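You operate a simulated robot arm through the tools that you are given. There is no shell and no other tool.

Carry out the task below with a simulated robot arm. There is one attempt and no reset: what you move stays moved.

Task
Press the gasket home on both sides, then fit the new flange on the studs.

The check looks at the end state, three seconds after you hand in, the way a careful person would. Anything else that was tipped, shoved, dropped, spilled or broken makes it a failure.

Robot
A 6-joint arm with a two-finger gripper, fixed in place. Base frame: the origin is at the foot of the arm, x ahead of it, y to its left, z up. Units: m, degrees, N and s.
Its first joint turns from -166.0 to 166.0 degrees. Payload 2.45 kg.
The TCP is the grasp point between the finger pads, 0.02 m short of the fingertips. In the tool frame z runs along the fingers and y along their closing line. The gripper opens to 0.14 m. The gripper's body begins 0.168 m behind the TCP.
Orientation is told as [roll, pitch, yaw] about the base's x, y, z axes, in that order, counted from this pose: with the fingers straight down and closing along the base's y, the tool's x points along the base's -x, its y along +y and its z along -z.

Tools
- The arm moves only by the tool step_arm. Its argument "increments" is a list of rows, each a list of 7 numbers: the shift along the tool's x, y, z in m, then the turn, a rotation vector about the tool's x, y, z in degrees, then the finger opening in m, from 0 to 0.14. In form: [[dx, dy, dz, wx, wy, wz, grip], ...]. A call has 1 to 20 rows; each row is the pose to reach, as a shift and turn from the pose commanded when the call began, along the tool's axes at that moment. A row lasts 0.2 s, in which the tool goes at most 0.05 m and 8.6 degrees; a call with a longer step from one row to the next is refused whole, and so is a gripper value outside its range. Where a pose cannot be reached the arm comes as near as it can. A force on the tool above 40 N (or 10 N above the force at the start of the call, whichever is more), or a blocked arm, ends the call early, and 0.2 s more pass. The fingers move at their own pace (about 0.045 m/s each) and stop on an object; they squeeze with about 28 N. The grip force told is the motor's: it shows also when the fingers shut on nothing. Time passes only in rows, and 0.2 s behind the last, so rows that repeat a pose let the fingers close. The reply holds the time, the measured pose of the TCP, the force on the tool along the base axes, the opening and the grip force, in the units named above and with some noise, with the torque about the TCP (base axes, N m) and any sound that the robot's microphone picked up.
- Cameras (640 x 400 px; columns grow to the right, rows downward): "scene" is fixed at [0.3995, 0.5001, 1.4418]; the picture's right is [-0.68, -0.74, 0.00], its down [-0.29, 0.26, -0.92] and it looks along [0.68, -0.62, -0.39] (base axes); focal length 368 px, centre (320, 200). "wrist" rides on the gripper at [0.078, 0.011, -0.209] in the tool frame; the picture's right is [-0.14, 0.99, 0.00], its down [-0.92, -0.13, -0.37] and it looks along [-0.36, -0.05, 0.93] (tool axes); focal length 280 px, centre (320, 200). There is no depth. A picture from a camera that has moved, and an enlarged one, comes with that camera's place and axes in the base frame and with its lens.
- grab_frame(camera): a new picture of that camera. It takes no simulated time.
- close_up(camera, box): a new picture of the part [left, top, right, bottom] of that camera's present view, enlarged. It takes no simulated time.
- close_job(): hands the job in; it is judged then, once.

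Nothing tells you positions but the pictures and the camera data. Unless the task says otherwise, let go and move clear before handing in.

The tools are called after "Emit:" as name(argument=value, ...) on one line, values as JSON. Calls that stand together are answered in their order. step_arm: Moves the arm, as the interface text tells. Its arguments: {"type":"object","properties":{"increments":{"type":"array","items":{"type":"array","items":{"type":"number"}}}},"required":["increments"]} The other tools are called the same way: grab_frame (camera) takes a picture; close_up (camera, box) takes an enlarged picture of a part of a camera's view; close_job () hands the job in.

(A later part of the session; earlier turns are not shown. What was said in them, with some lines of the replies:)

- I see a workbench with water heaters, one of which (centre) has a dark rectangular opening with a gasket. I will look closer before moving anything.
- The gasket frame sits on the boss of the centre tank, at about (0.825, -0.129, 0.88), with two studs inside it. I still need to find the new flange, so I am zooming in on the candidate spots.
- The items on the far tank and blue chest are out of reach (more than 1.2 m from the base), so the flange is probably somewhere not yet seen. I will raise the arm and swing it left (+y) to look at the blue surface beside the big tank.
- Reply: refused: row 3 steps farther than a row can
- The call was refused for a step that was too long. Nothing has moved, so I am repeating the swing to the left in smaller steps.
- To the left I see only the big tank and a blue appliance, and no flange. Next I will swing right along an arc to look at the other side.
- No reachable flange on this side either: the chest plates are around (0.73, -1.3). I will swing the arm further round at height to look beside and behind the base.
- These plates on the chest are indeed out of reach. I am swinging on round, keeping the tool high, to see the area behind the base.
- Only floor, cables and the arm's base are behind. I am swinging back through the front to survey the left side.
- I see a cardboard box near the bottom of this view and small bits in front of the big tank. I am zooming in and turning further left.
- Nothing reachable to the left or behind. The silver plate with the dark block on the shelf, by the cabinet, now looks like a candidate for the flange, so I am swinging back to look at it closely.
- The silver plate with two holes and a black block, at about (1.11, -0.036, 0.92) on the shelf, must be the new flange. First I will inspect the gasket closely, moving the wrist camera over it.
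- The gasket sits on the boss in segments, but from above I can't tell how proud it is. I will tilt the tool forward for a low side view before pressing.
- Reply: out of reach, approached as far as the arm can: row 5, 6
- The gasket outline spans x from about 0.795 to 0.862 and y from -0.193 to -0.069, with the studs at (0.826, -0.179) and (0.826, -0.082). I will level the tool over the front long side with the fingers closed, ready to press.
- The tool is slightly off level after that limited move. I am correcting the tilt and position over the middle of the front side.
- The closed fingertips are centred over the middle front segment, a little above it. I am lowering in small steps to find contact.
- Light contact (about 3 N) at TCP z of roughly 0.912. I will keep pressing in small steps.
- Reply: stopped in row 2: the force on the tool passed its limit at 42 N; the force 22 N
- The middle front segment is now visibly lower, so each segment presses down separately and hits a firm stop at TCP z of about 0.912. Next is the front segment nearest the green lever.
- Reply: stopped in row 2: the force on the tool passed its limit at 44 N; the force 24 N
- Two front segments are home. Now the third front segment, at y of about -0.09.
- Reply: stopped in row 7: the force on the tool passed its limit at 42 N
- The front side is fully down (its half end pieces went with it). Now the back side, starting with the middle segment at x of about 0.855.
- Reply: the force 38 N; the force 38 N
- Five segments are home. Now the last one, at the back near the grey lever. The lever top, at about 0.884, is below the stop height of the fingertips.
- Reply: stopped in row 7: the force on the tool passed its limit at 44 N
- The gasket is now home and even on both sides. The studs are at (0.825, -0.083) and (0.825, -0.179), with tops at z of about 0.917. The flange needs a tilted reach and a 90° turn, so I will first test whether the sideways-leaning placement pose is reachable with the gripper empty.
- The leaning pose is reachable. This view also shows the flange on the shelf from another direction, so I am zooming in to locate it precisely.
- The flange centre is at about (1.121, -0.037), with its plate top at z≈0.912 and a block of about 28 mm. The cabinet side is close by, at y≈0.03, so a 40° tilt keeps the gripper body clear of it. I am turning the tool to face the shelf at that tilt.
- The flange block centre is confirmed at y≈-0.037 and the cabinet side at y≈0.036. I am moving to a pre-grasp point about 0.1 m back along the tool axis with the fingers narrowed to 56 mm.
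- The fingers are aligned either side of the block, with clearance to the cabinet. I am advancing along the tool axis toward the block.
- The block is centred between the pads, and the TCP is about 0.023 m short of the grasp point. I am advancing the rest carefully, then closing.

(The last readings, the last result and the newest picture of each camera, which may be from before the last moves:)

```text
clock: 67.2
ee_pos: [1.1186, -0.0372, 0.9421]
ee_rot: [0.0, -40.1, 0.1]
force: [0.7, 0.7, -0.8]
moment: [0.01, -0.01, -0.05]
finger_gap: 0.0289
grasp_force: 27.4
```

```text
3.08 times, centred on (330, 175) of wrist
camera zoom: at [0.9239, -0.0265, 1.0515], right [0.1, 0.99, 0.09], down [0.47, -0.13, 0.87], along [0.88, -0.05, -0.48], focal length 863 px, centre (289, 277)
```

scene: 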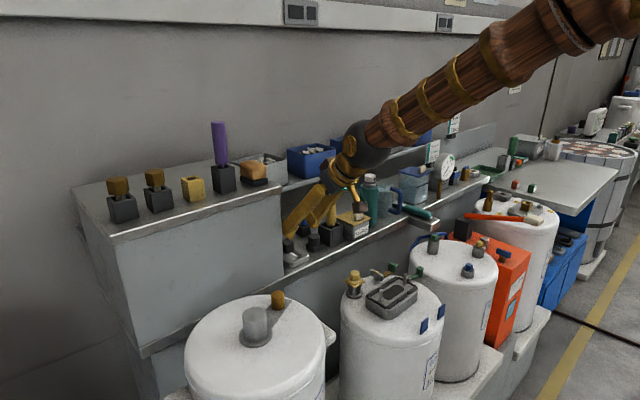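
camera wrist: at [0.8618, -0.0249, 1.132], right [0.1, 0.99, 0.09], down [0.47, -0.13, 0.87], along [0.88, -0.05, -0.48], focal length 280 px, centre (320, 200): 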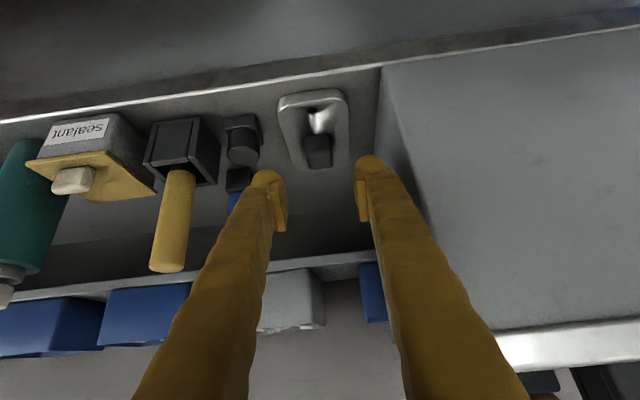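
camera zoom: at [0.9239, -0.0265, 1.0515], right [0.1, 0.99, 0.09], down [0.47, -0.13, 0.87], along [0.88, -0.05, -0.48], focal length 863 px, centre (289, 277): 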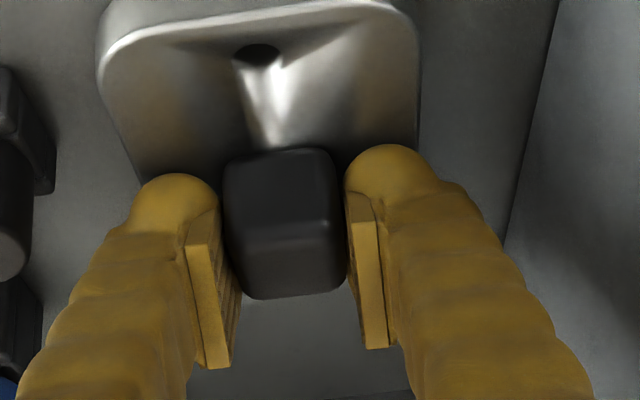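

The block is gripped (28.9 mm, 27 N). I am lifting a little straight up to check that the plate stays level.

Emit:
step_arm(increments=[[-0.0032, 0, -0.0038, 0, 0, 0, 0.0], [-0.0064, 0, -0.0077, 0, 0, 0, 0.0], [-0.0129, 0, -0.0153, 0, 0, 0, 0.0]])

Emit:
close_up(camera="wrist", box=[240, 110, 420, 240])

Emit:
close_up(camera="scene", box=[270, 200, 340, 270])

```text
clock: 68.0
ee_pos: [1.1182, -0.0368, 0.9616]
ee_rot: [0.0, -40.0, 0.2]
force: [-0.8, 0.5, -3.0]
moment: [0.0, 0.02, -0.04]
finger_gap: 0.0289
grasp_force: 28.1
```

```text
3.08 times, centred on (330, 175) of wrist
camera zoom: at [0.9237, -0.027, 1.0712], right [0.1, 0.99, 0.09], down [0.47, -0.13, 0.87], along [0.88, -0.05, -0.48], focal length 863 px, centre (289, 277)
```

zoom: 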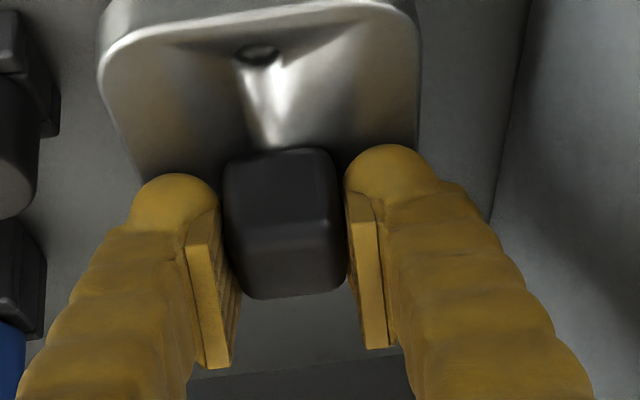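

```text
5.71 times, centred on (305, 235) of scene
camera zoom: at [0.3995, 0.5001, 1.4418], right [-0.68, -0.74, 0.0], down [-0.29, 0.26, -0.92], along [0.68, -0.62, -0.39], focal length 2104 px, centre (406, 0)
```

zoom: 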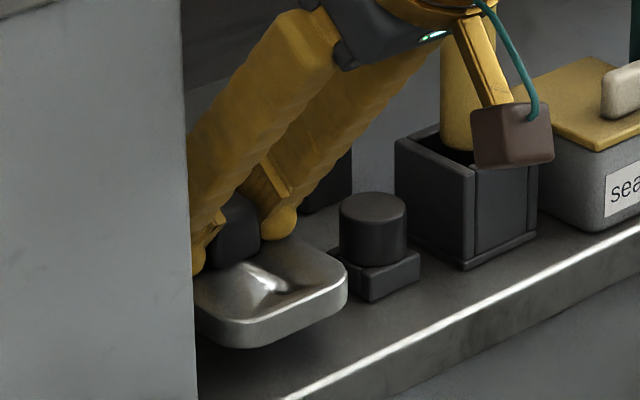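

The plate lifted cleanly and hangs level (about 3 N). I will back it off the shelf, then raise it clear of everything.

Emit:
step_arm(increments=[[0.0085, 0, -0.0158, 0, 0, 0, 0.0], [0.017, 0, -0.0317, 0, 0, 0, 0.0], [0.0254, 0, -0.0475, 0, 0, 0, 0.0], [0.0115, 0, -0.0718, 0, 0, 0, 0.0], [-0.0023, 0, -0.096, 0, 0, 0, 0.0], [-0.0162, 0, -0.1203, 0, 0, 0, 0.0], [-0.03, 0, -0.1446, 0, 0, 0, 0.0], [-0.01, 0, -0.165, 0, 0, 0, 0.0], [0.013, 0, -0.185, 0, 0, 0, 0.0], [0.036, 0, -0.205, 0, 0, 0, 0.0], [0.059, 0, -0.225, 0, 0, 0, 0.0], [0.085, 0, -0.241, 0, 0, 0, 0.0]])

Emit:
grab_frame(camera="scene")

Emit:
close_up(camera="wrist", box=[240, 110, 420, 240])

```text
clock: 70.6
ee_pos: [0.8971, -0.0368, 1.091]
ee_rot: [0.0, -40.0, 0.0]
force: [-0.1, -0.3, -2.0]
moment: [-0.01, -0.03, 0.04]
finger_gap: 0.0292
grasp_force: 27.8
```

```text
taken
```

scene: 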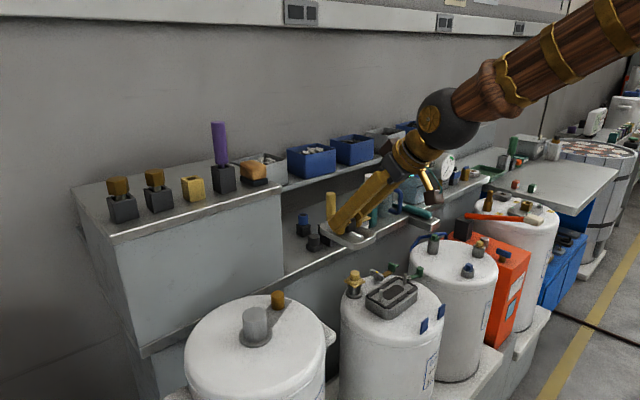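

```text
3.08 times, centred on (330, 175) of wrist
camera zoom: at [0.702, -0.0262, 1.2011], right [0.1, 0.99, 0.09], down [0.47, -0.13, 0.87], along [0.88, -0.05, -0.48], focal length 863 px, centre (289, 277)
```

zoom: 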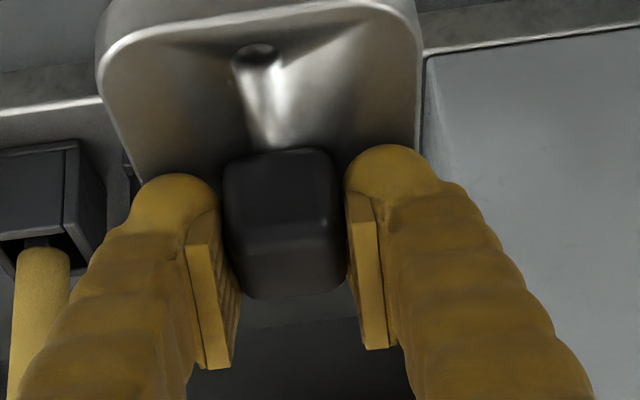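

The flange is held firmly. I am now turning it 90° while moving over the studs, still high up.

Emit:
step_arm(increments=[[0.0056, -0.0083, -0.0025, -4.82, 0, -5.745, 0.0], [0.0112, -0.0165, -0.0051, -9.645, 0, -11.49, 0.0], [0.0168, -0.0248, -0.0076, -14.47, 0, -17.235, 0.0], [0.0224, -0.033, -0.0101, -19.29, 0, -22.98, 0.0], [0.028, -0.0413, -0.0126, -24.11, 0, -28.725, 0.0], [0.0337, -0.0495, -0.0152, -28.94, 0, -34.47, 0.0], [0.0393, -0.0578, -0.0177, -33.76, 0, -40.215, 0.0], [0.0449, -0.066, -0.0202, -38.58, 0, -45.96, 0.0], [0.0505, -0.0743, -0.0227, -43.4, 0, -51.7, 0.0], [0.0561, -0.0825, -0.0253, -48.23, 0, -57.45, 0.0], [0.0617, -0.0908, -0.0278, -53.05, 0, -63.2, 0.0], [0.0673, -0.099, -0.0303, -57.87, 0, -68.94, 0.0]])

Emit:
grab_frame(camera="wrist")

Emit:
close_up(camera="scene", box=[340, 200, 460, 320])

```text
clock: 73.2
ee_pos: [0.8279, -0.1366, 1.0707]
ee_rot: [-0.1, -40.0, 90.3]
force: [0.8, 0.1, -2.4]
moment: [-0.04, -0.04, 0.03]
finger_gap: 0.029
grasp_force: 28.2
```

```text
taken
camera wrist: at [0.8168, -0.3302, 1.1809], right [-0.99, 0.1, 0.09], down [0.12, 0.47, 0.87], along [0.05, 0.88, -0.48], focal length 280 px, centre (320, 200)
```

wrist: 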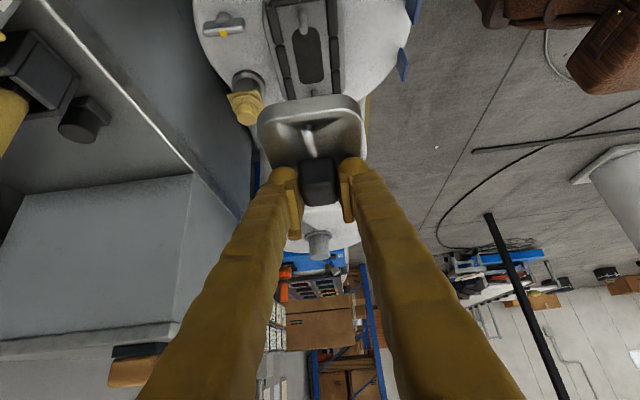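

```text
3.33 times, centred on (400, 260) of scene
camera zoom: at [0.3995, 0.5001, 1.4418], right [-0.68, -0.74, 0.0], down [-0.29, 0.26, -0.92], along [0.68, -0.62, -0.39], focal length 1227 px, centre (53, 0)
```

zoom: 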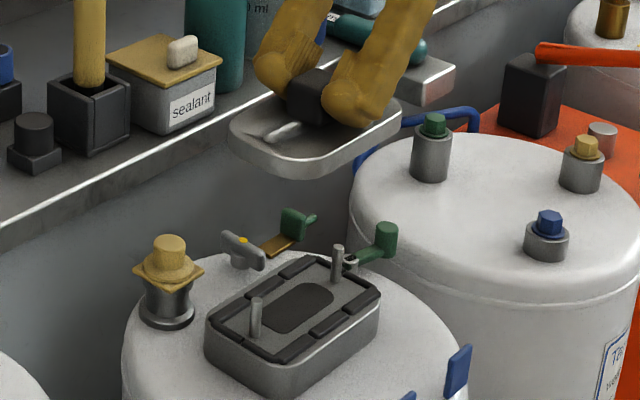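

Emit:
close_up(camera="wrist", box=[240, 0, 400, 120])

Emit:
close_up(camera="wrist", box=[240, 80, 390, 220])

Emit:
close_up(camera="scene", box=[375, 205, 425, 255])

```text
3.33 times, centred on (320, 60) of wrist
camera zoom: at [0.8168, -0.3302, 1.1809], right [-0.99, 0.1, 0.09], down [0.12, 0.47, 0.87], along [0.05, 0.88, -0.48], focal length 935 px, centre (320, 667)
```

zoom: 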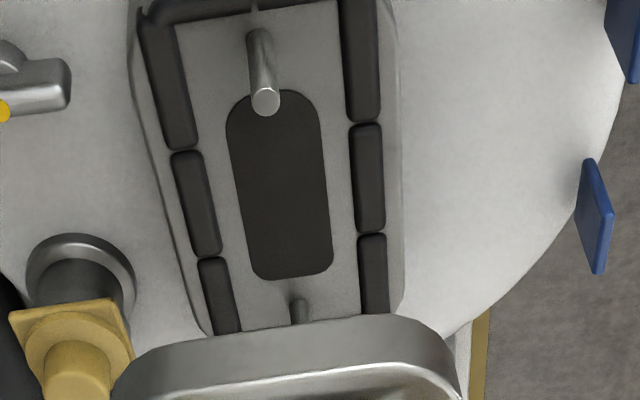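

```text
2.86 times, centred on (315, 150) of wrist
camera zoom: at [0.8168, -0.3302, 1.1809], right [-0.99, 0.1, 0.09], down [0.12, 0.47, 0.87], along [0.05, 0.88, -0.48], focal length 801 px, centre (334, 343)
```

zoom: 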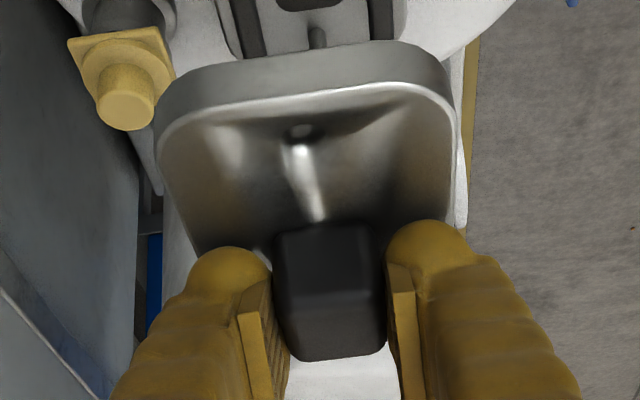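

```text
8.00 times, centred on (400, 230) of scene
camera zoom: at [0.3995, 0.5001, 1.4418], right [-0.68, -0.74, 0.0], down [-0.29, 0.26, -0.92], along [0.68, -0.62, -0.39], focal length 2945 px, centre (-320, -40)
```

zoom: 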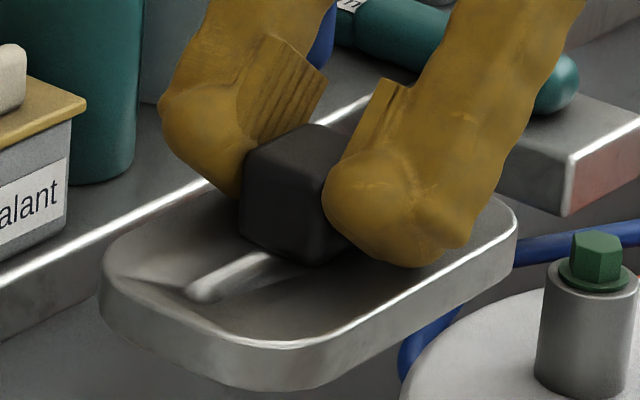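

The stud columns and the flange's near hole agree to about 3 mm; TCP x should be about 0.825 and y about -0.1345. I am lowering to just above the studs to check alignment.

Emit:
step_arm(increments=[[0.0155, 0.001, 0.0193, 0.05, 0, 0.06, 0.0], [0.031, 0.002, 0.0385, 0.1, 0, 0.12, 0.0], [0.0464, 0.0029, 0.0578, 0.15, 0, 0.18, 0.0], [0.0619, 0.0029, 0.077, 0.19, 0, 0.23, 0.0]])

Emit:
close_up(camera="scene", box=[355, 245, 435, 315])

Emit:
close_up(camera="wrist", box=[240, 50, 390, 190])

```text
clock: 74.2
ee_pos: [0.8231, -0.1354, 0.9725]
ee_rot: [-0.1, -39.9, 89.8]
force: [0.1, 0.1, -1.8]
moment: [-0.04, -0.01, 0.0]
finger_gap: 0.0289
grasp_force: 27.7
```

```text
5.71 times, centred on (395, 280) of scene
camera zoom: at [0.3995, 0.5001, 1.4418], right [-0.68, -0.74, 0.0], down [-0.29, 0.26, -0.92], along [0.68, -0.62, -0.39], focal length 2104 px, centre (-109, -257)
```

zoom: 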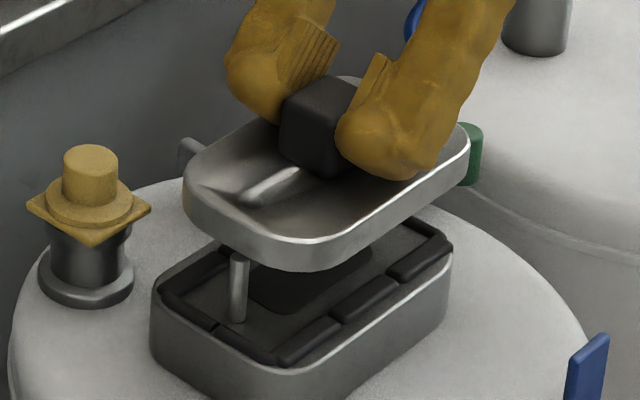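

```text
2.86 times, centred on (315, 120) of wrist
camera zoom: at [0.8124, -0.3297, 1.0819], right [-0.99, 0.11, 0.09], down [0.13, 0.47, 0.87], along [0.05, 0.88, -0.48], focal length 801 px, centre (334, 429)
```

zoom: 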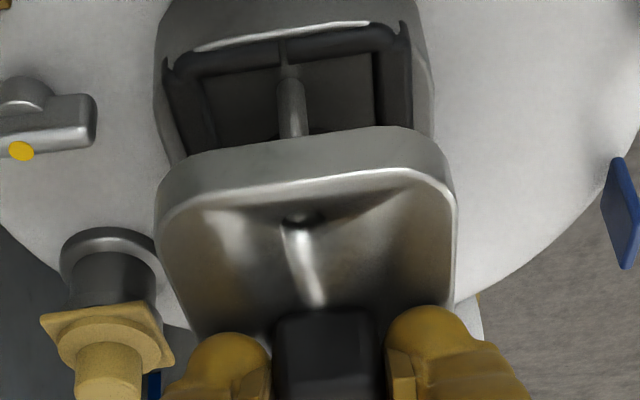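

Emit:
close_up(camera="scene", box=[375, 258, 415, 290])

Emit:
close_up(camera="wrist", box=[270, 50, 360, 130])

```text
12.50 times, centred on (395, 274) of scene
camera zoom: at [0.3995, 0.5001, 1.4418], right [-0.68, -0.74, 0.0], down [-0.29, 0.26, -0.92], along [0.68, -0.62, -0.39], focal length 4602 px, centre (-618, -725)
```

zoom: 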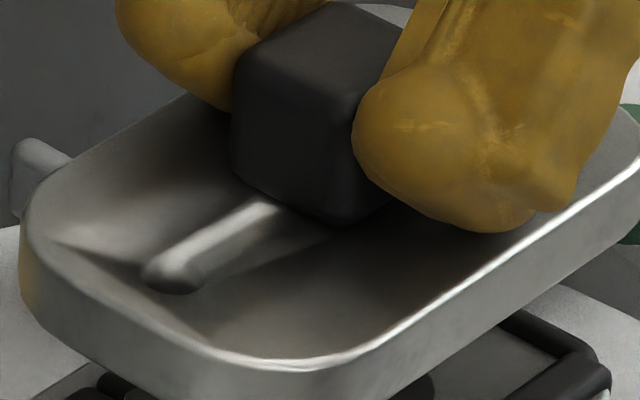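

```text
5.00 times, centred on (315, 90) of wrist
camera zoom: at [0.8124, -0.3297, 1.0819], right [-0.99, 0.11, 0.09], down [0.13, 0.47, 0.87], along [0.05, 0.88, -0.48], focal length 1402 px, centre (345, 750)
```

zoom: 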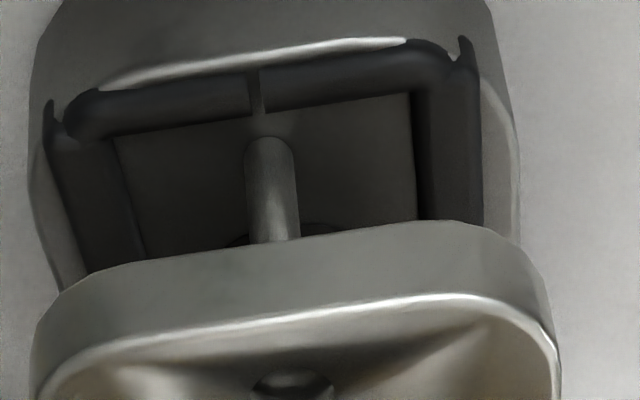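

Emit:
close_up(camera="scene", box=[378, 268, 398, 284])

Emit:
close_up(camera="scene", box=[372, 275, 412, 307])

```text
16.00 times, centred on (388, 276) of scene
camera zoom: at [0.3995, 0.5001, 1.4418], right [-0.68, -0.74, 0.0], down [-0.29, 0.26, -0.92], along [0.68, -0.62, -0.39], focal length 5891 px, centre (-768, -1016)
```

zoom: 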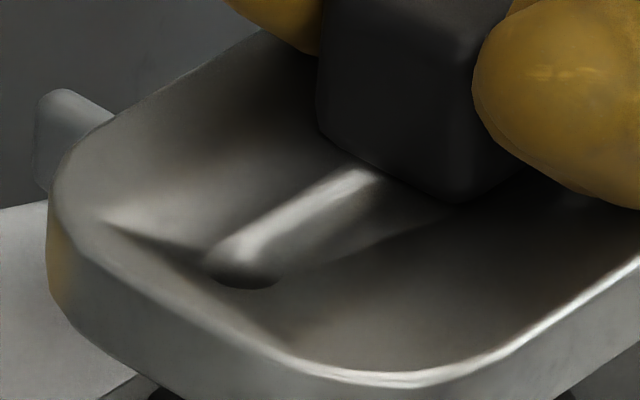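

```text
12.50 times, centred on (392, 291) of scene
camera zoom: at [0.3995, 0.5001, 1.4418], right [-0.68, -0.74, 0.0], down [-0.29, 0.26, -0.92], along [0.68, -0.62, -0.39], focal length 4602 px, centre (-580, -938)
```

zoom: 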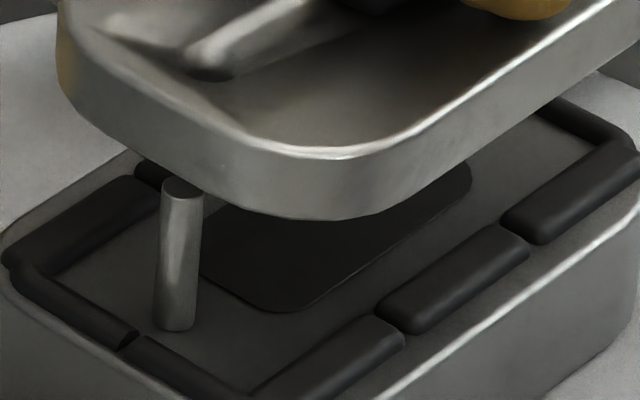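

Cues from the two cameras disagree by a few millimetres in y, while x looks aligned. I will feel for the studs, lowering gently in small steps while watching the force.

Emit:
step_arm(increments=[[0.0032, 0, 0.0038, 0, 0, 0, 0.0], [0.0051, 0, 0.0061, 0, 0, 0, 0.0], [0.0064, 0, 0.0077, 0, 0, 0, 0.0], [0.0064, 0, 0.0077, 0, 0, 0, 0.0]])

Emit:
close_up(camera="scene", box=[372, 262, 412, 294])

Emit:
close_up(camera="wrist", box=[270, 50, 360, 130])

```text
clock: 75.2
ee_pos: [0.8251, -0.1359, 0.9635]
ee_rot: [0.0, -40.0, 89.8]
force: [-1.7, -1.1, 5.9]
moment: [0.46, 0.06, 0.07]
finger_gap: 0.0289
grasp_force: 27.2
```

```text
12.50 times, centred on (392, 278) of scene
camera zoom: at [0.3995, 0.5001, 1.4418], right [-0.68, -0.74, 0.0], down [-0.29, 0.26, -0.92], along [0.68, -0.62, -0.39], focal length 4602 px, centre (-580, -775)
```

zoom: 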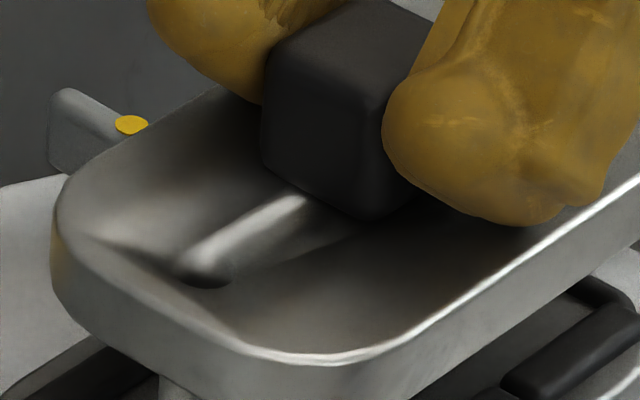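

```text
5.00 times, centred on (315, 90) of wrist
camera zoom: at [0.8126, -0.3292, 1.0723], right [-0.99, 0.11, 0.09], down [0.13, 0.47, 0.87], along [0.05, 0.88, -0.48], focal length 1402 px, centre (345, 750)
```

zoom: 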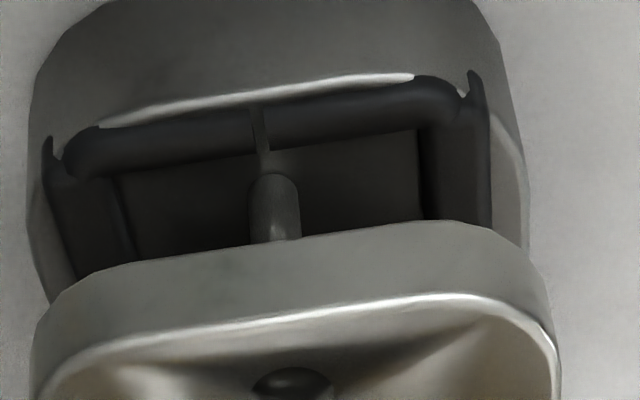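

Contact (about 8 N) at the +y stud, so the holes are slightly off in y. With light contact I will search toward +y in small steps until the studs drop into the holes.

Emit:
step_arm(increments=[[-0.001, 0, 0.0003, 0, 0, 0, 0.0], [-0.0018, 0, 0.0009, 0, 0, 0, 0.0]])

Emit:
step_arm(increments=[[-0.0008, 0, 0.0006, 0, 0, 0, 0.0], [-0.0015, 0, 0.0013, 0, 0, 0, 0.0]])

```text
clock: 75.8
ee_pos: [0.8261, -0.1328, 0.9625]
ee_rot: [0.0, -40.0, 89.7]
force: [0.0, 1.2, -2.9]
moment: [0.0, -0.03, 0.0]
finger_gap: 0.0291
grasp_force: 27.5
```

```text
clock: 76.4
ee_pos: [0.8258, -0.1306, 0.9631]
ee_rot: [0.1, -40.0, 89.8]
force: [-0.4, 0.5, -2.1]
moment: [-0.01, 0.02, 0.01]
finger_gap: 0.0285
grasp_force: 28.3
```

Emit:
step_arm(increments=[[0.0006, 0, 0.0008, 0, 0, 0, 0.0], [0.0013, 0, 0.0015, 0, 0, 0, 0.0], [0.0019, 0, 0.0023, 0, 0, 0, 0.0]])

Emit:
close_up(camera="scene", box=[372, 262, 412, 294])

Emit:
close_up(camera="wrist", box=[270, 50, 360, 130])

```text
clock: 77.2
ee_pos: [0.8267, -0.1312, 0.9601]
ee_rot: [0.0, -40.1, 89.8]
force: [-1.3, 0.0, -2.3]
moment: [0.02, -0.01, 0.0]
finger_gap: 0.029
grasp_force: 28.3
```

```text
12.50 times, centred on (392, 278) of scene
camera zoom: at [0.3995, 0.5001, 1.4418], right [-0.68, -0.74, 0.0], down [-0.29, 0.26, -0.92], along [0.68, -0.62, -0.39], focal length 4602 px, centre (-580, -775)
```

zoom: 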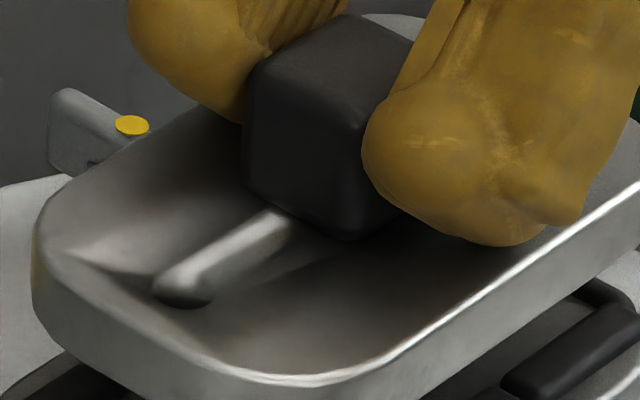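

```text
5.00 times, centred on (315, 90) of wrist
camera zoom: at [0.8135, -0.3246, 1.0696], right [-0.99, 0.11, 0.09], down [0.13, 0.47, 0.87], along [0.05, 0.88, -0.48], focal length 1402 px, centre (345, 750)
```

zoom: 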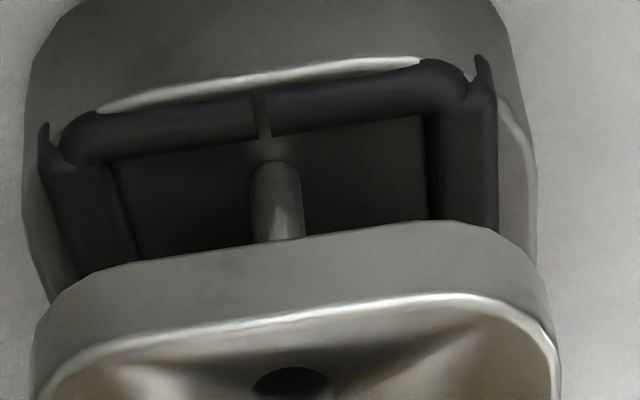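

No contact now, below the earlier touch height, so the studs appear to be entering the holes. I am continuing down gently.

Emit:
step_arm(increments=[[0.001, 0, 0.0011, 0, 0, 0, 0.0], [0.0019, 0, 0.0023, 0, 0, 0, 0.0], [0.0029, 0, 0.0034, 0, 0, 0, 0.0], [0.0039, 0, 0.0046, 0, 0, 0, 0.0]])

Emit:
close_up(camera="scene", box=[360, 262, 425, 312])

Emit:
close_up(camera="wrist", box=[270, 60, 360, 140])

```text
clock: 78.2
ee_pos: [0.8262, -0.1311, 0.9534]
ee_rot: [0.0, -40.0, 89.8]
force: [0.0, 0.1, -2.8]
moment: [-0.03, -0.02, -0.01]
finger_gap: 0.0287
grasp_force: 28.2
```

```text
8.00 times, centred on (392, 287) of scene
camera zoom: at [0.3995, 0.5001, 1.4418], right [-0.68, -0.74, 0.0], down [-0.29, 0.26, -0.92], along [0.68, -0.62, -0.39], focal length 2945 px, centre (-260, -496)
```

zoom: 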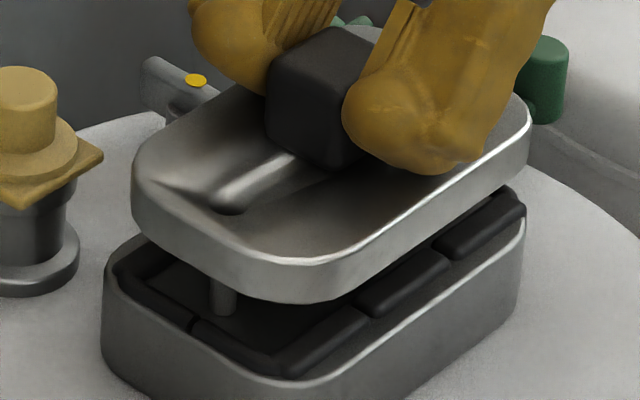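

```text
5.00 times, centred on (315, 100) of wrist
camera zoom: at [0.8133, -0.3246, 1.0636], right [-0.99, 0.11, 0.09], down [0.13, 0.47, 0.87], along [0.05, 0.88, -0.48], focal length 1402 px, centre (345, 700)
```

zoom: 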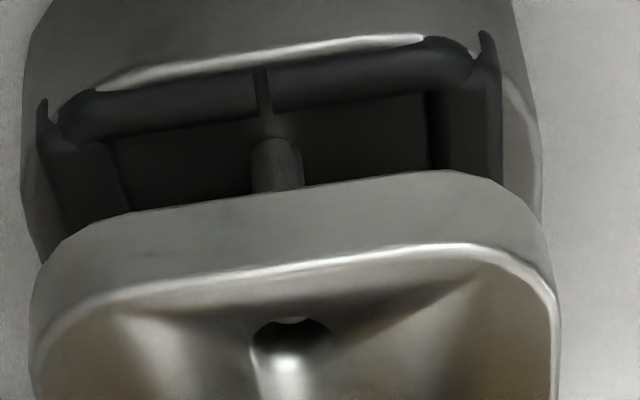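

The studs are about 1 cm into the holes without resistance. I am continuing down toward the gasket.

Emit:
step_arm(increments=[[0.0013, 0, 0.0015, 0, 0, 0, 0.0], [0.0026, 0, 0.0031, 0, 0, 0, 0.0], [0.0039, 0, 0.0046, 0, 0, 0, 0.0], [0.0051, 0, 0.0061, 0, 0, 0, 0.0]])

Emit:
close_up(camera="scene", box=[360, 262, 425, 312])

Emit:
close_up(camera="wrist", box=[270, 60, 360, 140])

```text
clock: 79.2
ee_pos: [0.8255, -0.1321, 0.9461]
ee_rot: [0.0, -40.0, 89.9]
force: [-0.2, 0.5, -1.8]
moment: [0.01, -0.01, 0.0]
finger_gap: 0.0289
grasp_force: 28.0
```

```text
8.00 times, centred on (392, 287) of scene
camera zoom: at [0.3995, 0.5001, 1.4418], right [-0.68, -0.74, 0.0], down [-0.29, 0.26, -0.92], along [0.68, -0.62, -0.39], focal length 2945 px, centre (-260, -496)
```

zoom: 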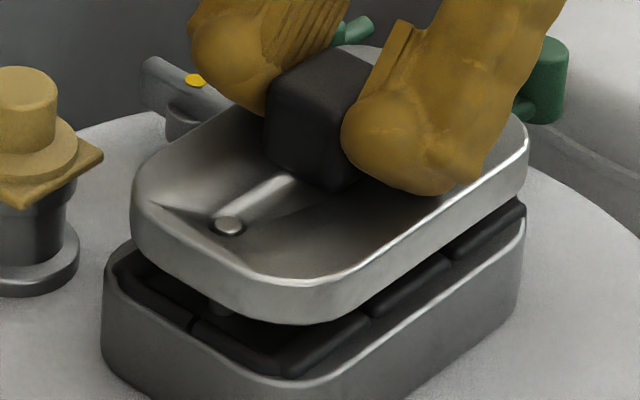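

```text
5.00 times, centred on (315, 100) of wrist
camera zoom: at [0.8133, -0.3249, 1.0561], right [-0.99, 0.11, 0.09], down [0.13, 0.47, 0.87], along [0.05, 0.88, -0.48], focal length 1402 px, centre (345, 700)
```

zoom: 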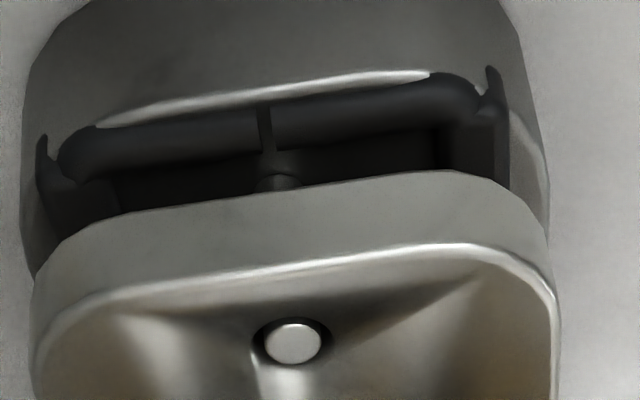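

Both stud tops now show in their holes. The last few millimetres go down slowly until the plate seats on the gasket.

Emit:
step_arm(increments=[[0.0013, 0, 0.0015, 0, 0, 0, 0.0], [0.0026, 0, 0.0031, 0, 0, 0, 0.0], [0.0035, 0, 0.0042, 0, 0, 0, 0.0], [0.0042, 0, 0.005, 0, 0, 0, 0.0]])

Emit:
close_up(camera="scene", box=[360, 262, 425, 312])

Emit:
close_up(camera="wrist", box=[270, 60, 360, 140])

```text
clock: 80.2
ee_pos: [0.8245, -0.1305, 0.9388]
ee_rot: [0.0, -40.0, 89.8]
force: [0.9, 0.1, -3.2]
moment: [0.01, -0.01, 0.01]
finger_gap: 0.029
grasp_force: 27.9
```

```text
8.00 times, centred on (392, 287) of scene
camera zoom: at [0.3995, 0.5001, 1.4418], right [-0.68, -0.74, 0.0], down [-0.29, 0.26, -0.92], along [0.68, -0.62, -0.39], focal length 2945 px, centre (-260, -496)
```

zoom: 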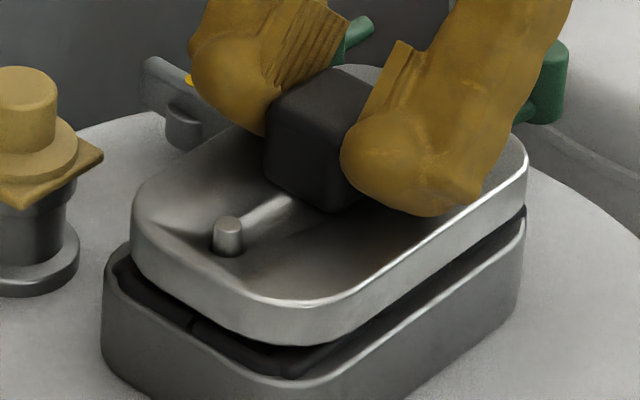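

```text
5.00 times, centred on (315, 100) of wrist
camera zoom: at [0.8128, -0.3251, 1.0489], right [-0.99, 0.11, 0.09], down [0.13, 0.47, 0.87], along [0.05, 0.88, -0.48], focal length 1402 px, centre (345, 700)
```

zoom: 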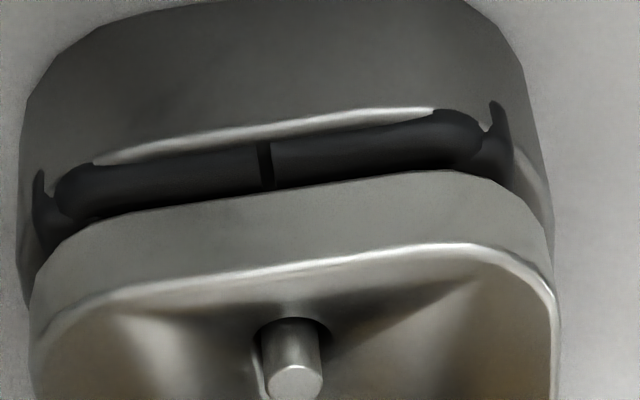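

Emit:
step_arm(increments=[[0.001, 0, 0.0011, 0, 0, 0, 0.0], [0.0019, 0, 0.0023, 0, 0, 0, 0.0], [0.0026, 0, 0.0031, 0, 0, 0, 0.0]])

Emit:
step_arm(increments=[[0.0006, 0, 0.0008, 0, 0, 0, 0.0], [0.0013, 0, 0.0015, 0, 0, 0, 0.0]])

Emit:
close_up(camera="scene", box=[360, 262, 425, 312])

Emit:
close_up(camera="wrist", box=[270, 60, 360, 140])

```text
clock: 81.0
ee_pos: [0.8253, -0.1313, 0.936]
ee_rot: [-0.1, -39.9, 89.8]
force: [-0.2, -2.8, 2.1]
moment: [0.19, 0.05, 0.0]
finger_gap: 0.0292
grasp_force: 28.1
```

```text
clock: 81.6
ee_pos: [0.8245, -0.1311, 0.9347]
ee_rot: [-0.1, -40.0, 89.8]
force: [-8.7, -4.8, 21.3]
moment: [0.12, 0.12, 0.06]
finger_gap: 0.0291
grasp_force: 28.0
```

```text
8.00 times, centred on (392, 287) of scene
camera zoom: at [0.3995, 0.5001, 1.4418], right [-0.68, -0.74, 0.0], down [-0.29, 0.26, -0.92], along [0.68, -0.62, -0.39], focal length 2945 px, centre (-260, -496)
```

zoom: 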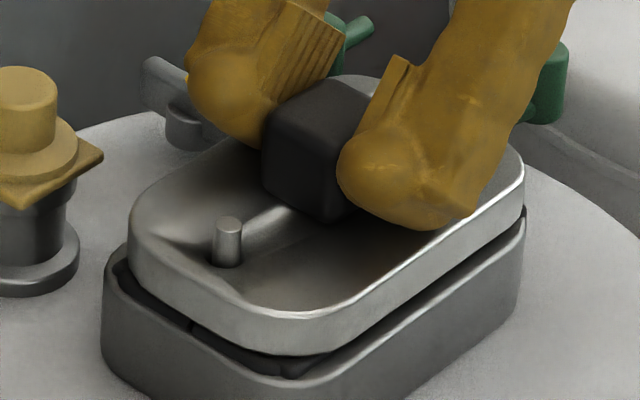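

```text
5.00 times, centred on (315, 100) of wrist
camera zoom: at [0.8133, -0.3246, 1.0441], right [-0.99, 0.11, 0.09], down [0.13, 0.47, 0.87], along [0.05, 0.88, -0.48], focal length 1402 px, centre (345, 700)
```

zoom: 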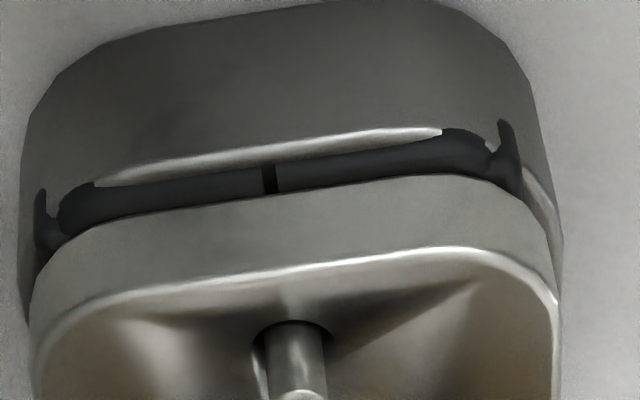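

The flange is seated on the gasket (21 N press at TCP z≈0.935). I am easing off the pressure, then opening the fingers.

Emit:
step_arm(increments=[[-0.0008, 0, -0.0009, 0, 0, 0, 0.0], [-0.0008, 0, -0.0009, 0, 0, 0, 0.035], [-0.0008, 0, -0.0009, 0, 0, 0, 0.045], [-0.0008, 0, -0.0009, 0, 0, 0, 0.055], [-0.0008, 0, -0.0009, 0, 0, 0, 0.055], [-0.0008, 0, -0.0009, 0, 0, 0, 0.055]])

Emit:
close_up(camera="scene", box=[350, 252, 435, 317])

Emit:
close_up(camera="wrist", box=[240, 60, 400, 220])

```text
clock: 83.0
ee_pos: [0.8236, -0.1294, 0.9347]
ee_rot: [0.0, -40.1, 89.8]
force: [0.3, 0.0, -0.6]
moment: [-0.04, 0.05, -0.01]
finger_gap: 0.0549
grasp_force: 0.0
```

```text
6.15 times, centred on (392, 284) of scene
camera zoom: at [0.3995, 0.5001, 1.4418], right [-0.68, -0.74, 0.0], down [-0.29, 0.26, -0.92], along [0.68, -0.62, -0.39], focal length 2266 px, centre (-126, -320)
```

zoom: 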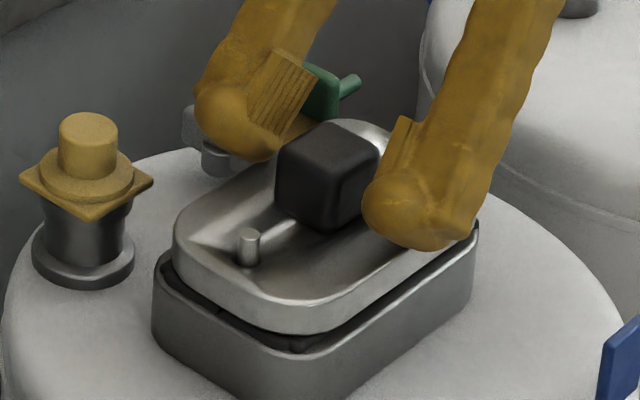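

```text
2.50 times, centred on (320, 140) of wrist
camera zoom: at [0.8133, -0.3244, 1.0443], right [-0.99, 0.11, 0.09], down [0.13, 0.47, 0.87], along [0.05, 0.88, -0.48], focal length 701 px, centre (320, 350)
```

zoom: 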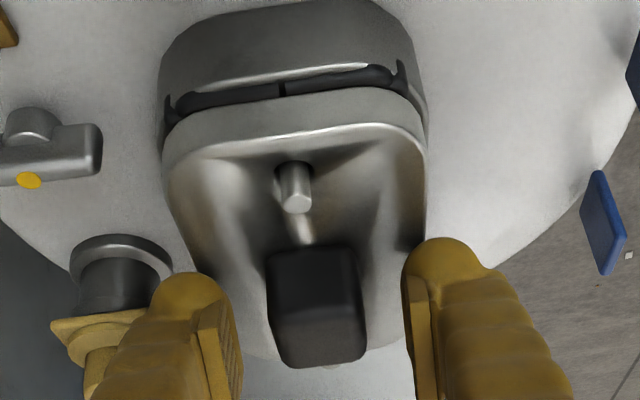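

The flange stays put on the studs with the fingers open. I am retracting back along the tool axis, then raising clear.

Emit:
step_arm(increments=[[0, 0, -0.015, 0, 0, 0, 0.055], [0, 0, -0.04, 0, 0, 0, 0.055], [0, 0, -0.08, 0, 0, 0, 0.055], [0, 0, -0.12, 0, 0, 0, 0.055], [-0.03, 0, -0.15, 0, 0, 0, 0.055]])

Emit:
close_up(camera="scene", box=[350, 252, 435, 317])

Emit:
grab_frame(camera="wrist")

Emit:
grab_frame(camera="scene")

```text
clock: 84.2
ee_pos: [0.823, -0.2022, 1.0708]
ee_rot: [-0.1, -40.1, 89.8]
force: [0.3, -0.1, -1.3]
moment: [0.04, 0.03, -0.01]
finger_gap: 0.0551
grasp_force: 0.0
```

```text
6.15 times, centred on (392, 284) of scene
camera zoom: at [0.3995, 0.5001, 1.4418], right [-0.68, -0.74, 0.0], down [-0.29, 0.26, -0.92], along [0.68, -0.62, -0.39], focal length 2266 px, centre (-126, -320)
```

zoom: 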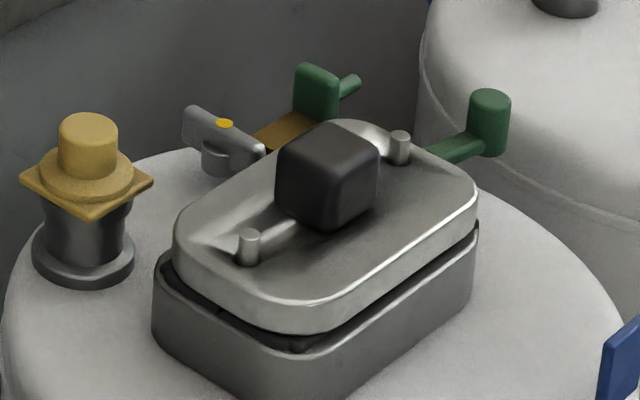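

```text
taken
camera wrist: at [0.8119, -0.397, 1.1801], right [-0.99, 0.11, 0.09], down [0.13, 0.47, 0.87], along [0.05, 0.88, -0.48], focal length 280 px, centre (320, 200)
```

wrist: 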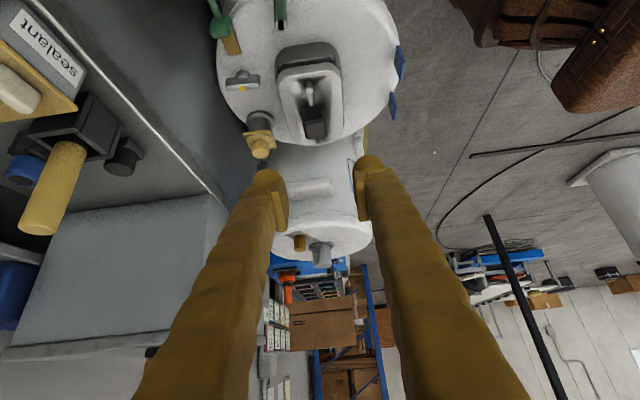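

```text
taken
```

scene: 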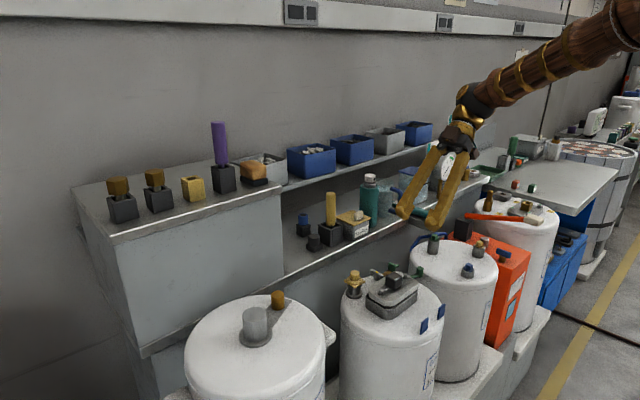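

Emit:
close_up(camera="wrist", box=[250, 20, 370, 150])

Emit:
close_up(camera="scene", box=[365, 265, 420, 310])

Emit:
close_up(camera="scene", box=[270, 180, 400, 270])

```text
3.08 times, centred on (310, 85) of wrist
camera zoom: at [0.8119, -0.397, 1.1801], right [-0.99, 0.11, 0.09], down [0.13, 0.47, 0.87], along [0.05, 0.88, -0.48], focal length 863 px, centre (351, 554)
```

zoom: 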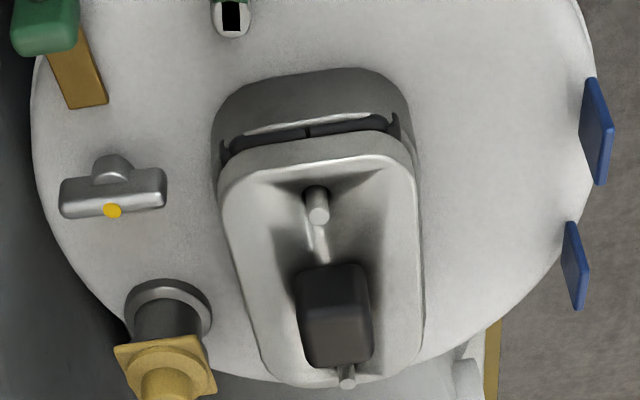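

```text
8.89 times, centred on (392, 288) of scene
camera zoom: at [0.3995, 0.5001, 1.4418], right [-0.68, -0.74, 0.0], down [-0.29, 0.26, -0.92], along [0.68, -0.62, -0.39], focal length 3273 px, centre (-324, -578)
```

zoom: 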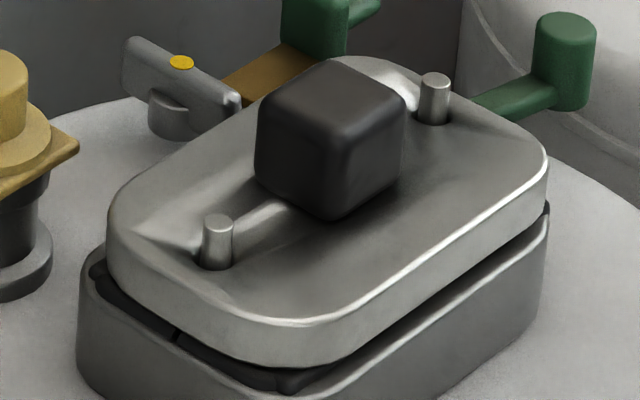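

```text
4.44 times, centred on (335, 225) of scene
camera zoom: at [0.3995, 0.5001, 1.4418], right [-0.68, -0.74, 0.0], down [-0.29, 0.26, -0.92], along [0.68, -0.62, -0.39], focal length 1636 px, centre (253, 89)
```

zoom: 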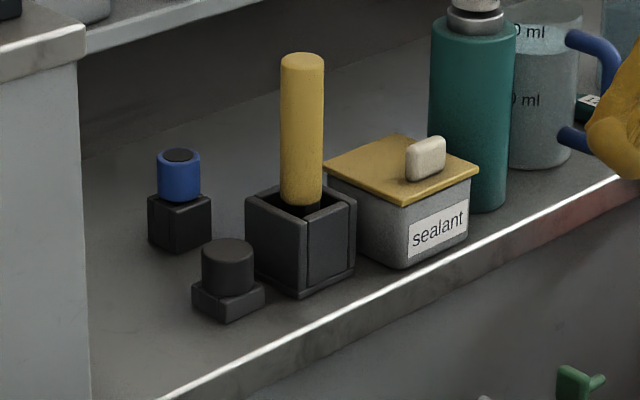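

The flange sits flat on the gasket with both studs protruding evenly, and nothing else on the bench has moved. I am raising the arm well clear and taking a last look.

Emit:
step_arm(increments=[[-0.0257, 0, -0.0306, 0, 0, 0, 0.055], [-0.0514, 0, -0.0613, 0, 0, 0, 0.055], [-0.0772, 0, -0.0919, 0, 0, 0, 0.055], [-0.0772, 0, -0.0919, 0, 8, 0, 0.055], [-0.0772, 0, -0.0919, 0, 16, 0, 0.055], [-0.0772, 0, -0.0919, 0, 24, 0, 0.055], [-0.0772, 0, -0.0919, 0, 32, 0, 0.055], [-0.0772, 0, -0.0919, 0, 40, 0, 0.055]])

Emit:
grab_frame(camera="scene")

Emit:
close_up(camera="wrist", box=[200, 0, 440, 200])

Emit:
close_up(camera="scene", box=[365, 265, 420, 310])

```text
clock: 86.0
ee_pos: [0.8256, -0.2038, 1.1895]
ee_rot: [0.0, 0.0, 89.8]
force: [-0.1, 0.5, 0.5]
moment: [0.01, 0.0, 0.04]
finger_gap: 0.0549
grasp_force: 0.1
```

```text
taken
```

scene: 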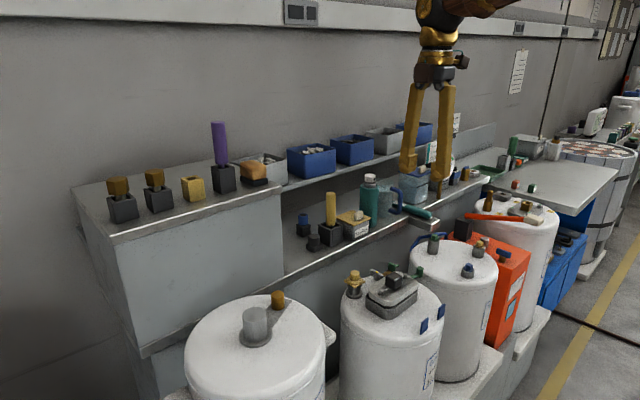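

```text
2.00 times, centred on (320, 100) of wrist
camera zoom: at [0.8134, -0.282, 1.3976], right [-0.99, 0.14, 0.0], down [0.13, 0.92, 0.37], along [0.05, 0.36, -0.93], focal length 561 px, centre (320, 400)
```

zoom: 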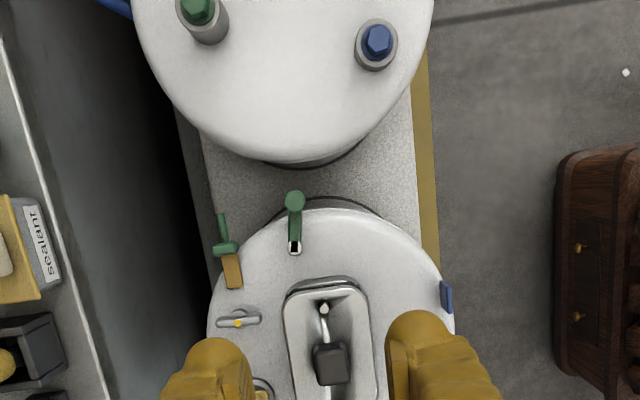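

```text
8.89 times, centred on (392, 288) of scene
camera zoom: at [0.3995, 0.5001, 1.4418], right [-0.68, -0.74, 0.0], down [-0.29, 0.26, -0.92], along [0.68, -0.62, -0.39], focal length 3273 px, centre (-324, -578)
```

zoom: 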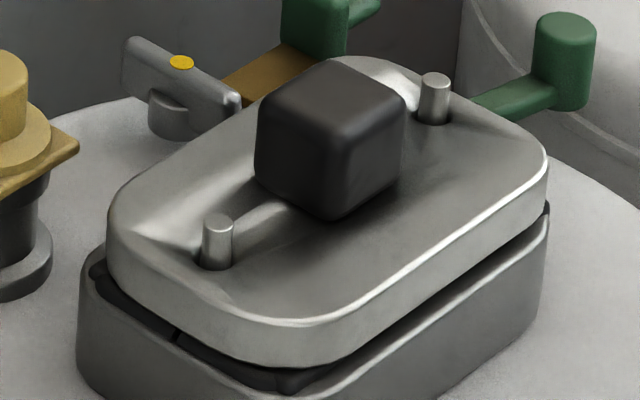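

The gasket is pressed home on both sides and the new flange sits level over both studs. The other items on the bench look undisturbed and the arm is clear, so I am handing in the job.

Emit:
close_job()

```text
The job is handed in.
```

The gasket is pressed home on both long sides, and the new flange is on the studs. I handed the job in, but the reply gave no verdict, so whether it passed isn't known yet.

- **Gasket:** I pressed all six long-side segments, three per side. Each went down to a firm stop at about the same height, taking about 35 to 44 N.
- **Flange:** I picked it off the shelf by its black block, turned it 90° and lowered it over the studs. I stopped with about 21 N of pressure on the gasket. Both studs stick out of the holes by about the same amount, and the plate looks flat in the last pictures. It sits perhaps 1 to 2 mm off-centre, within the clearance of the holes.
- **First touch:** On the way down the plate briefly rested on one stud top with about 8 N. I lifted it slightly, shifted it a few millimetres, and it then went on with no resistance.
- **Everything else:** In the final pictures nothing else on the bench or tanks looks moved. The gripper is open and well clear of the work.
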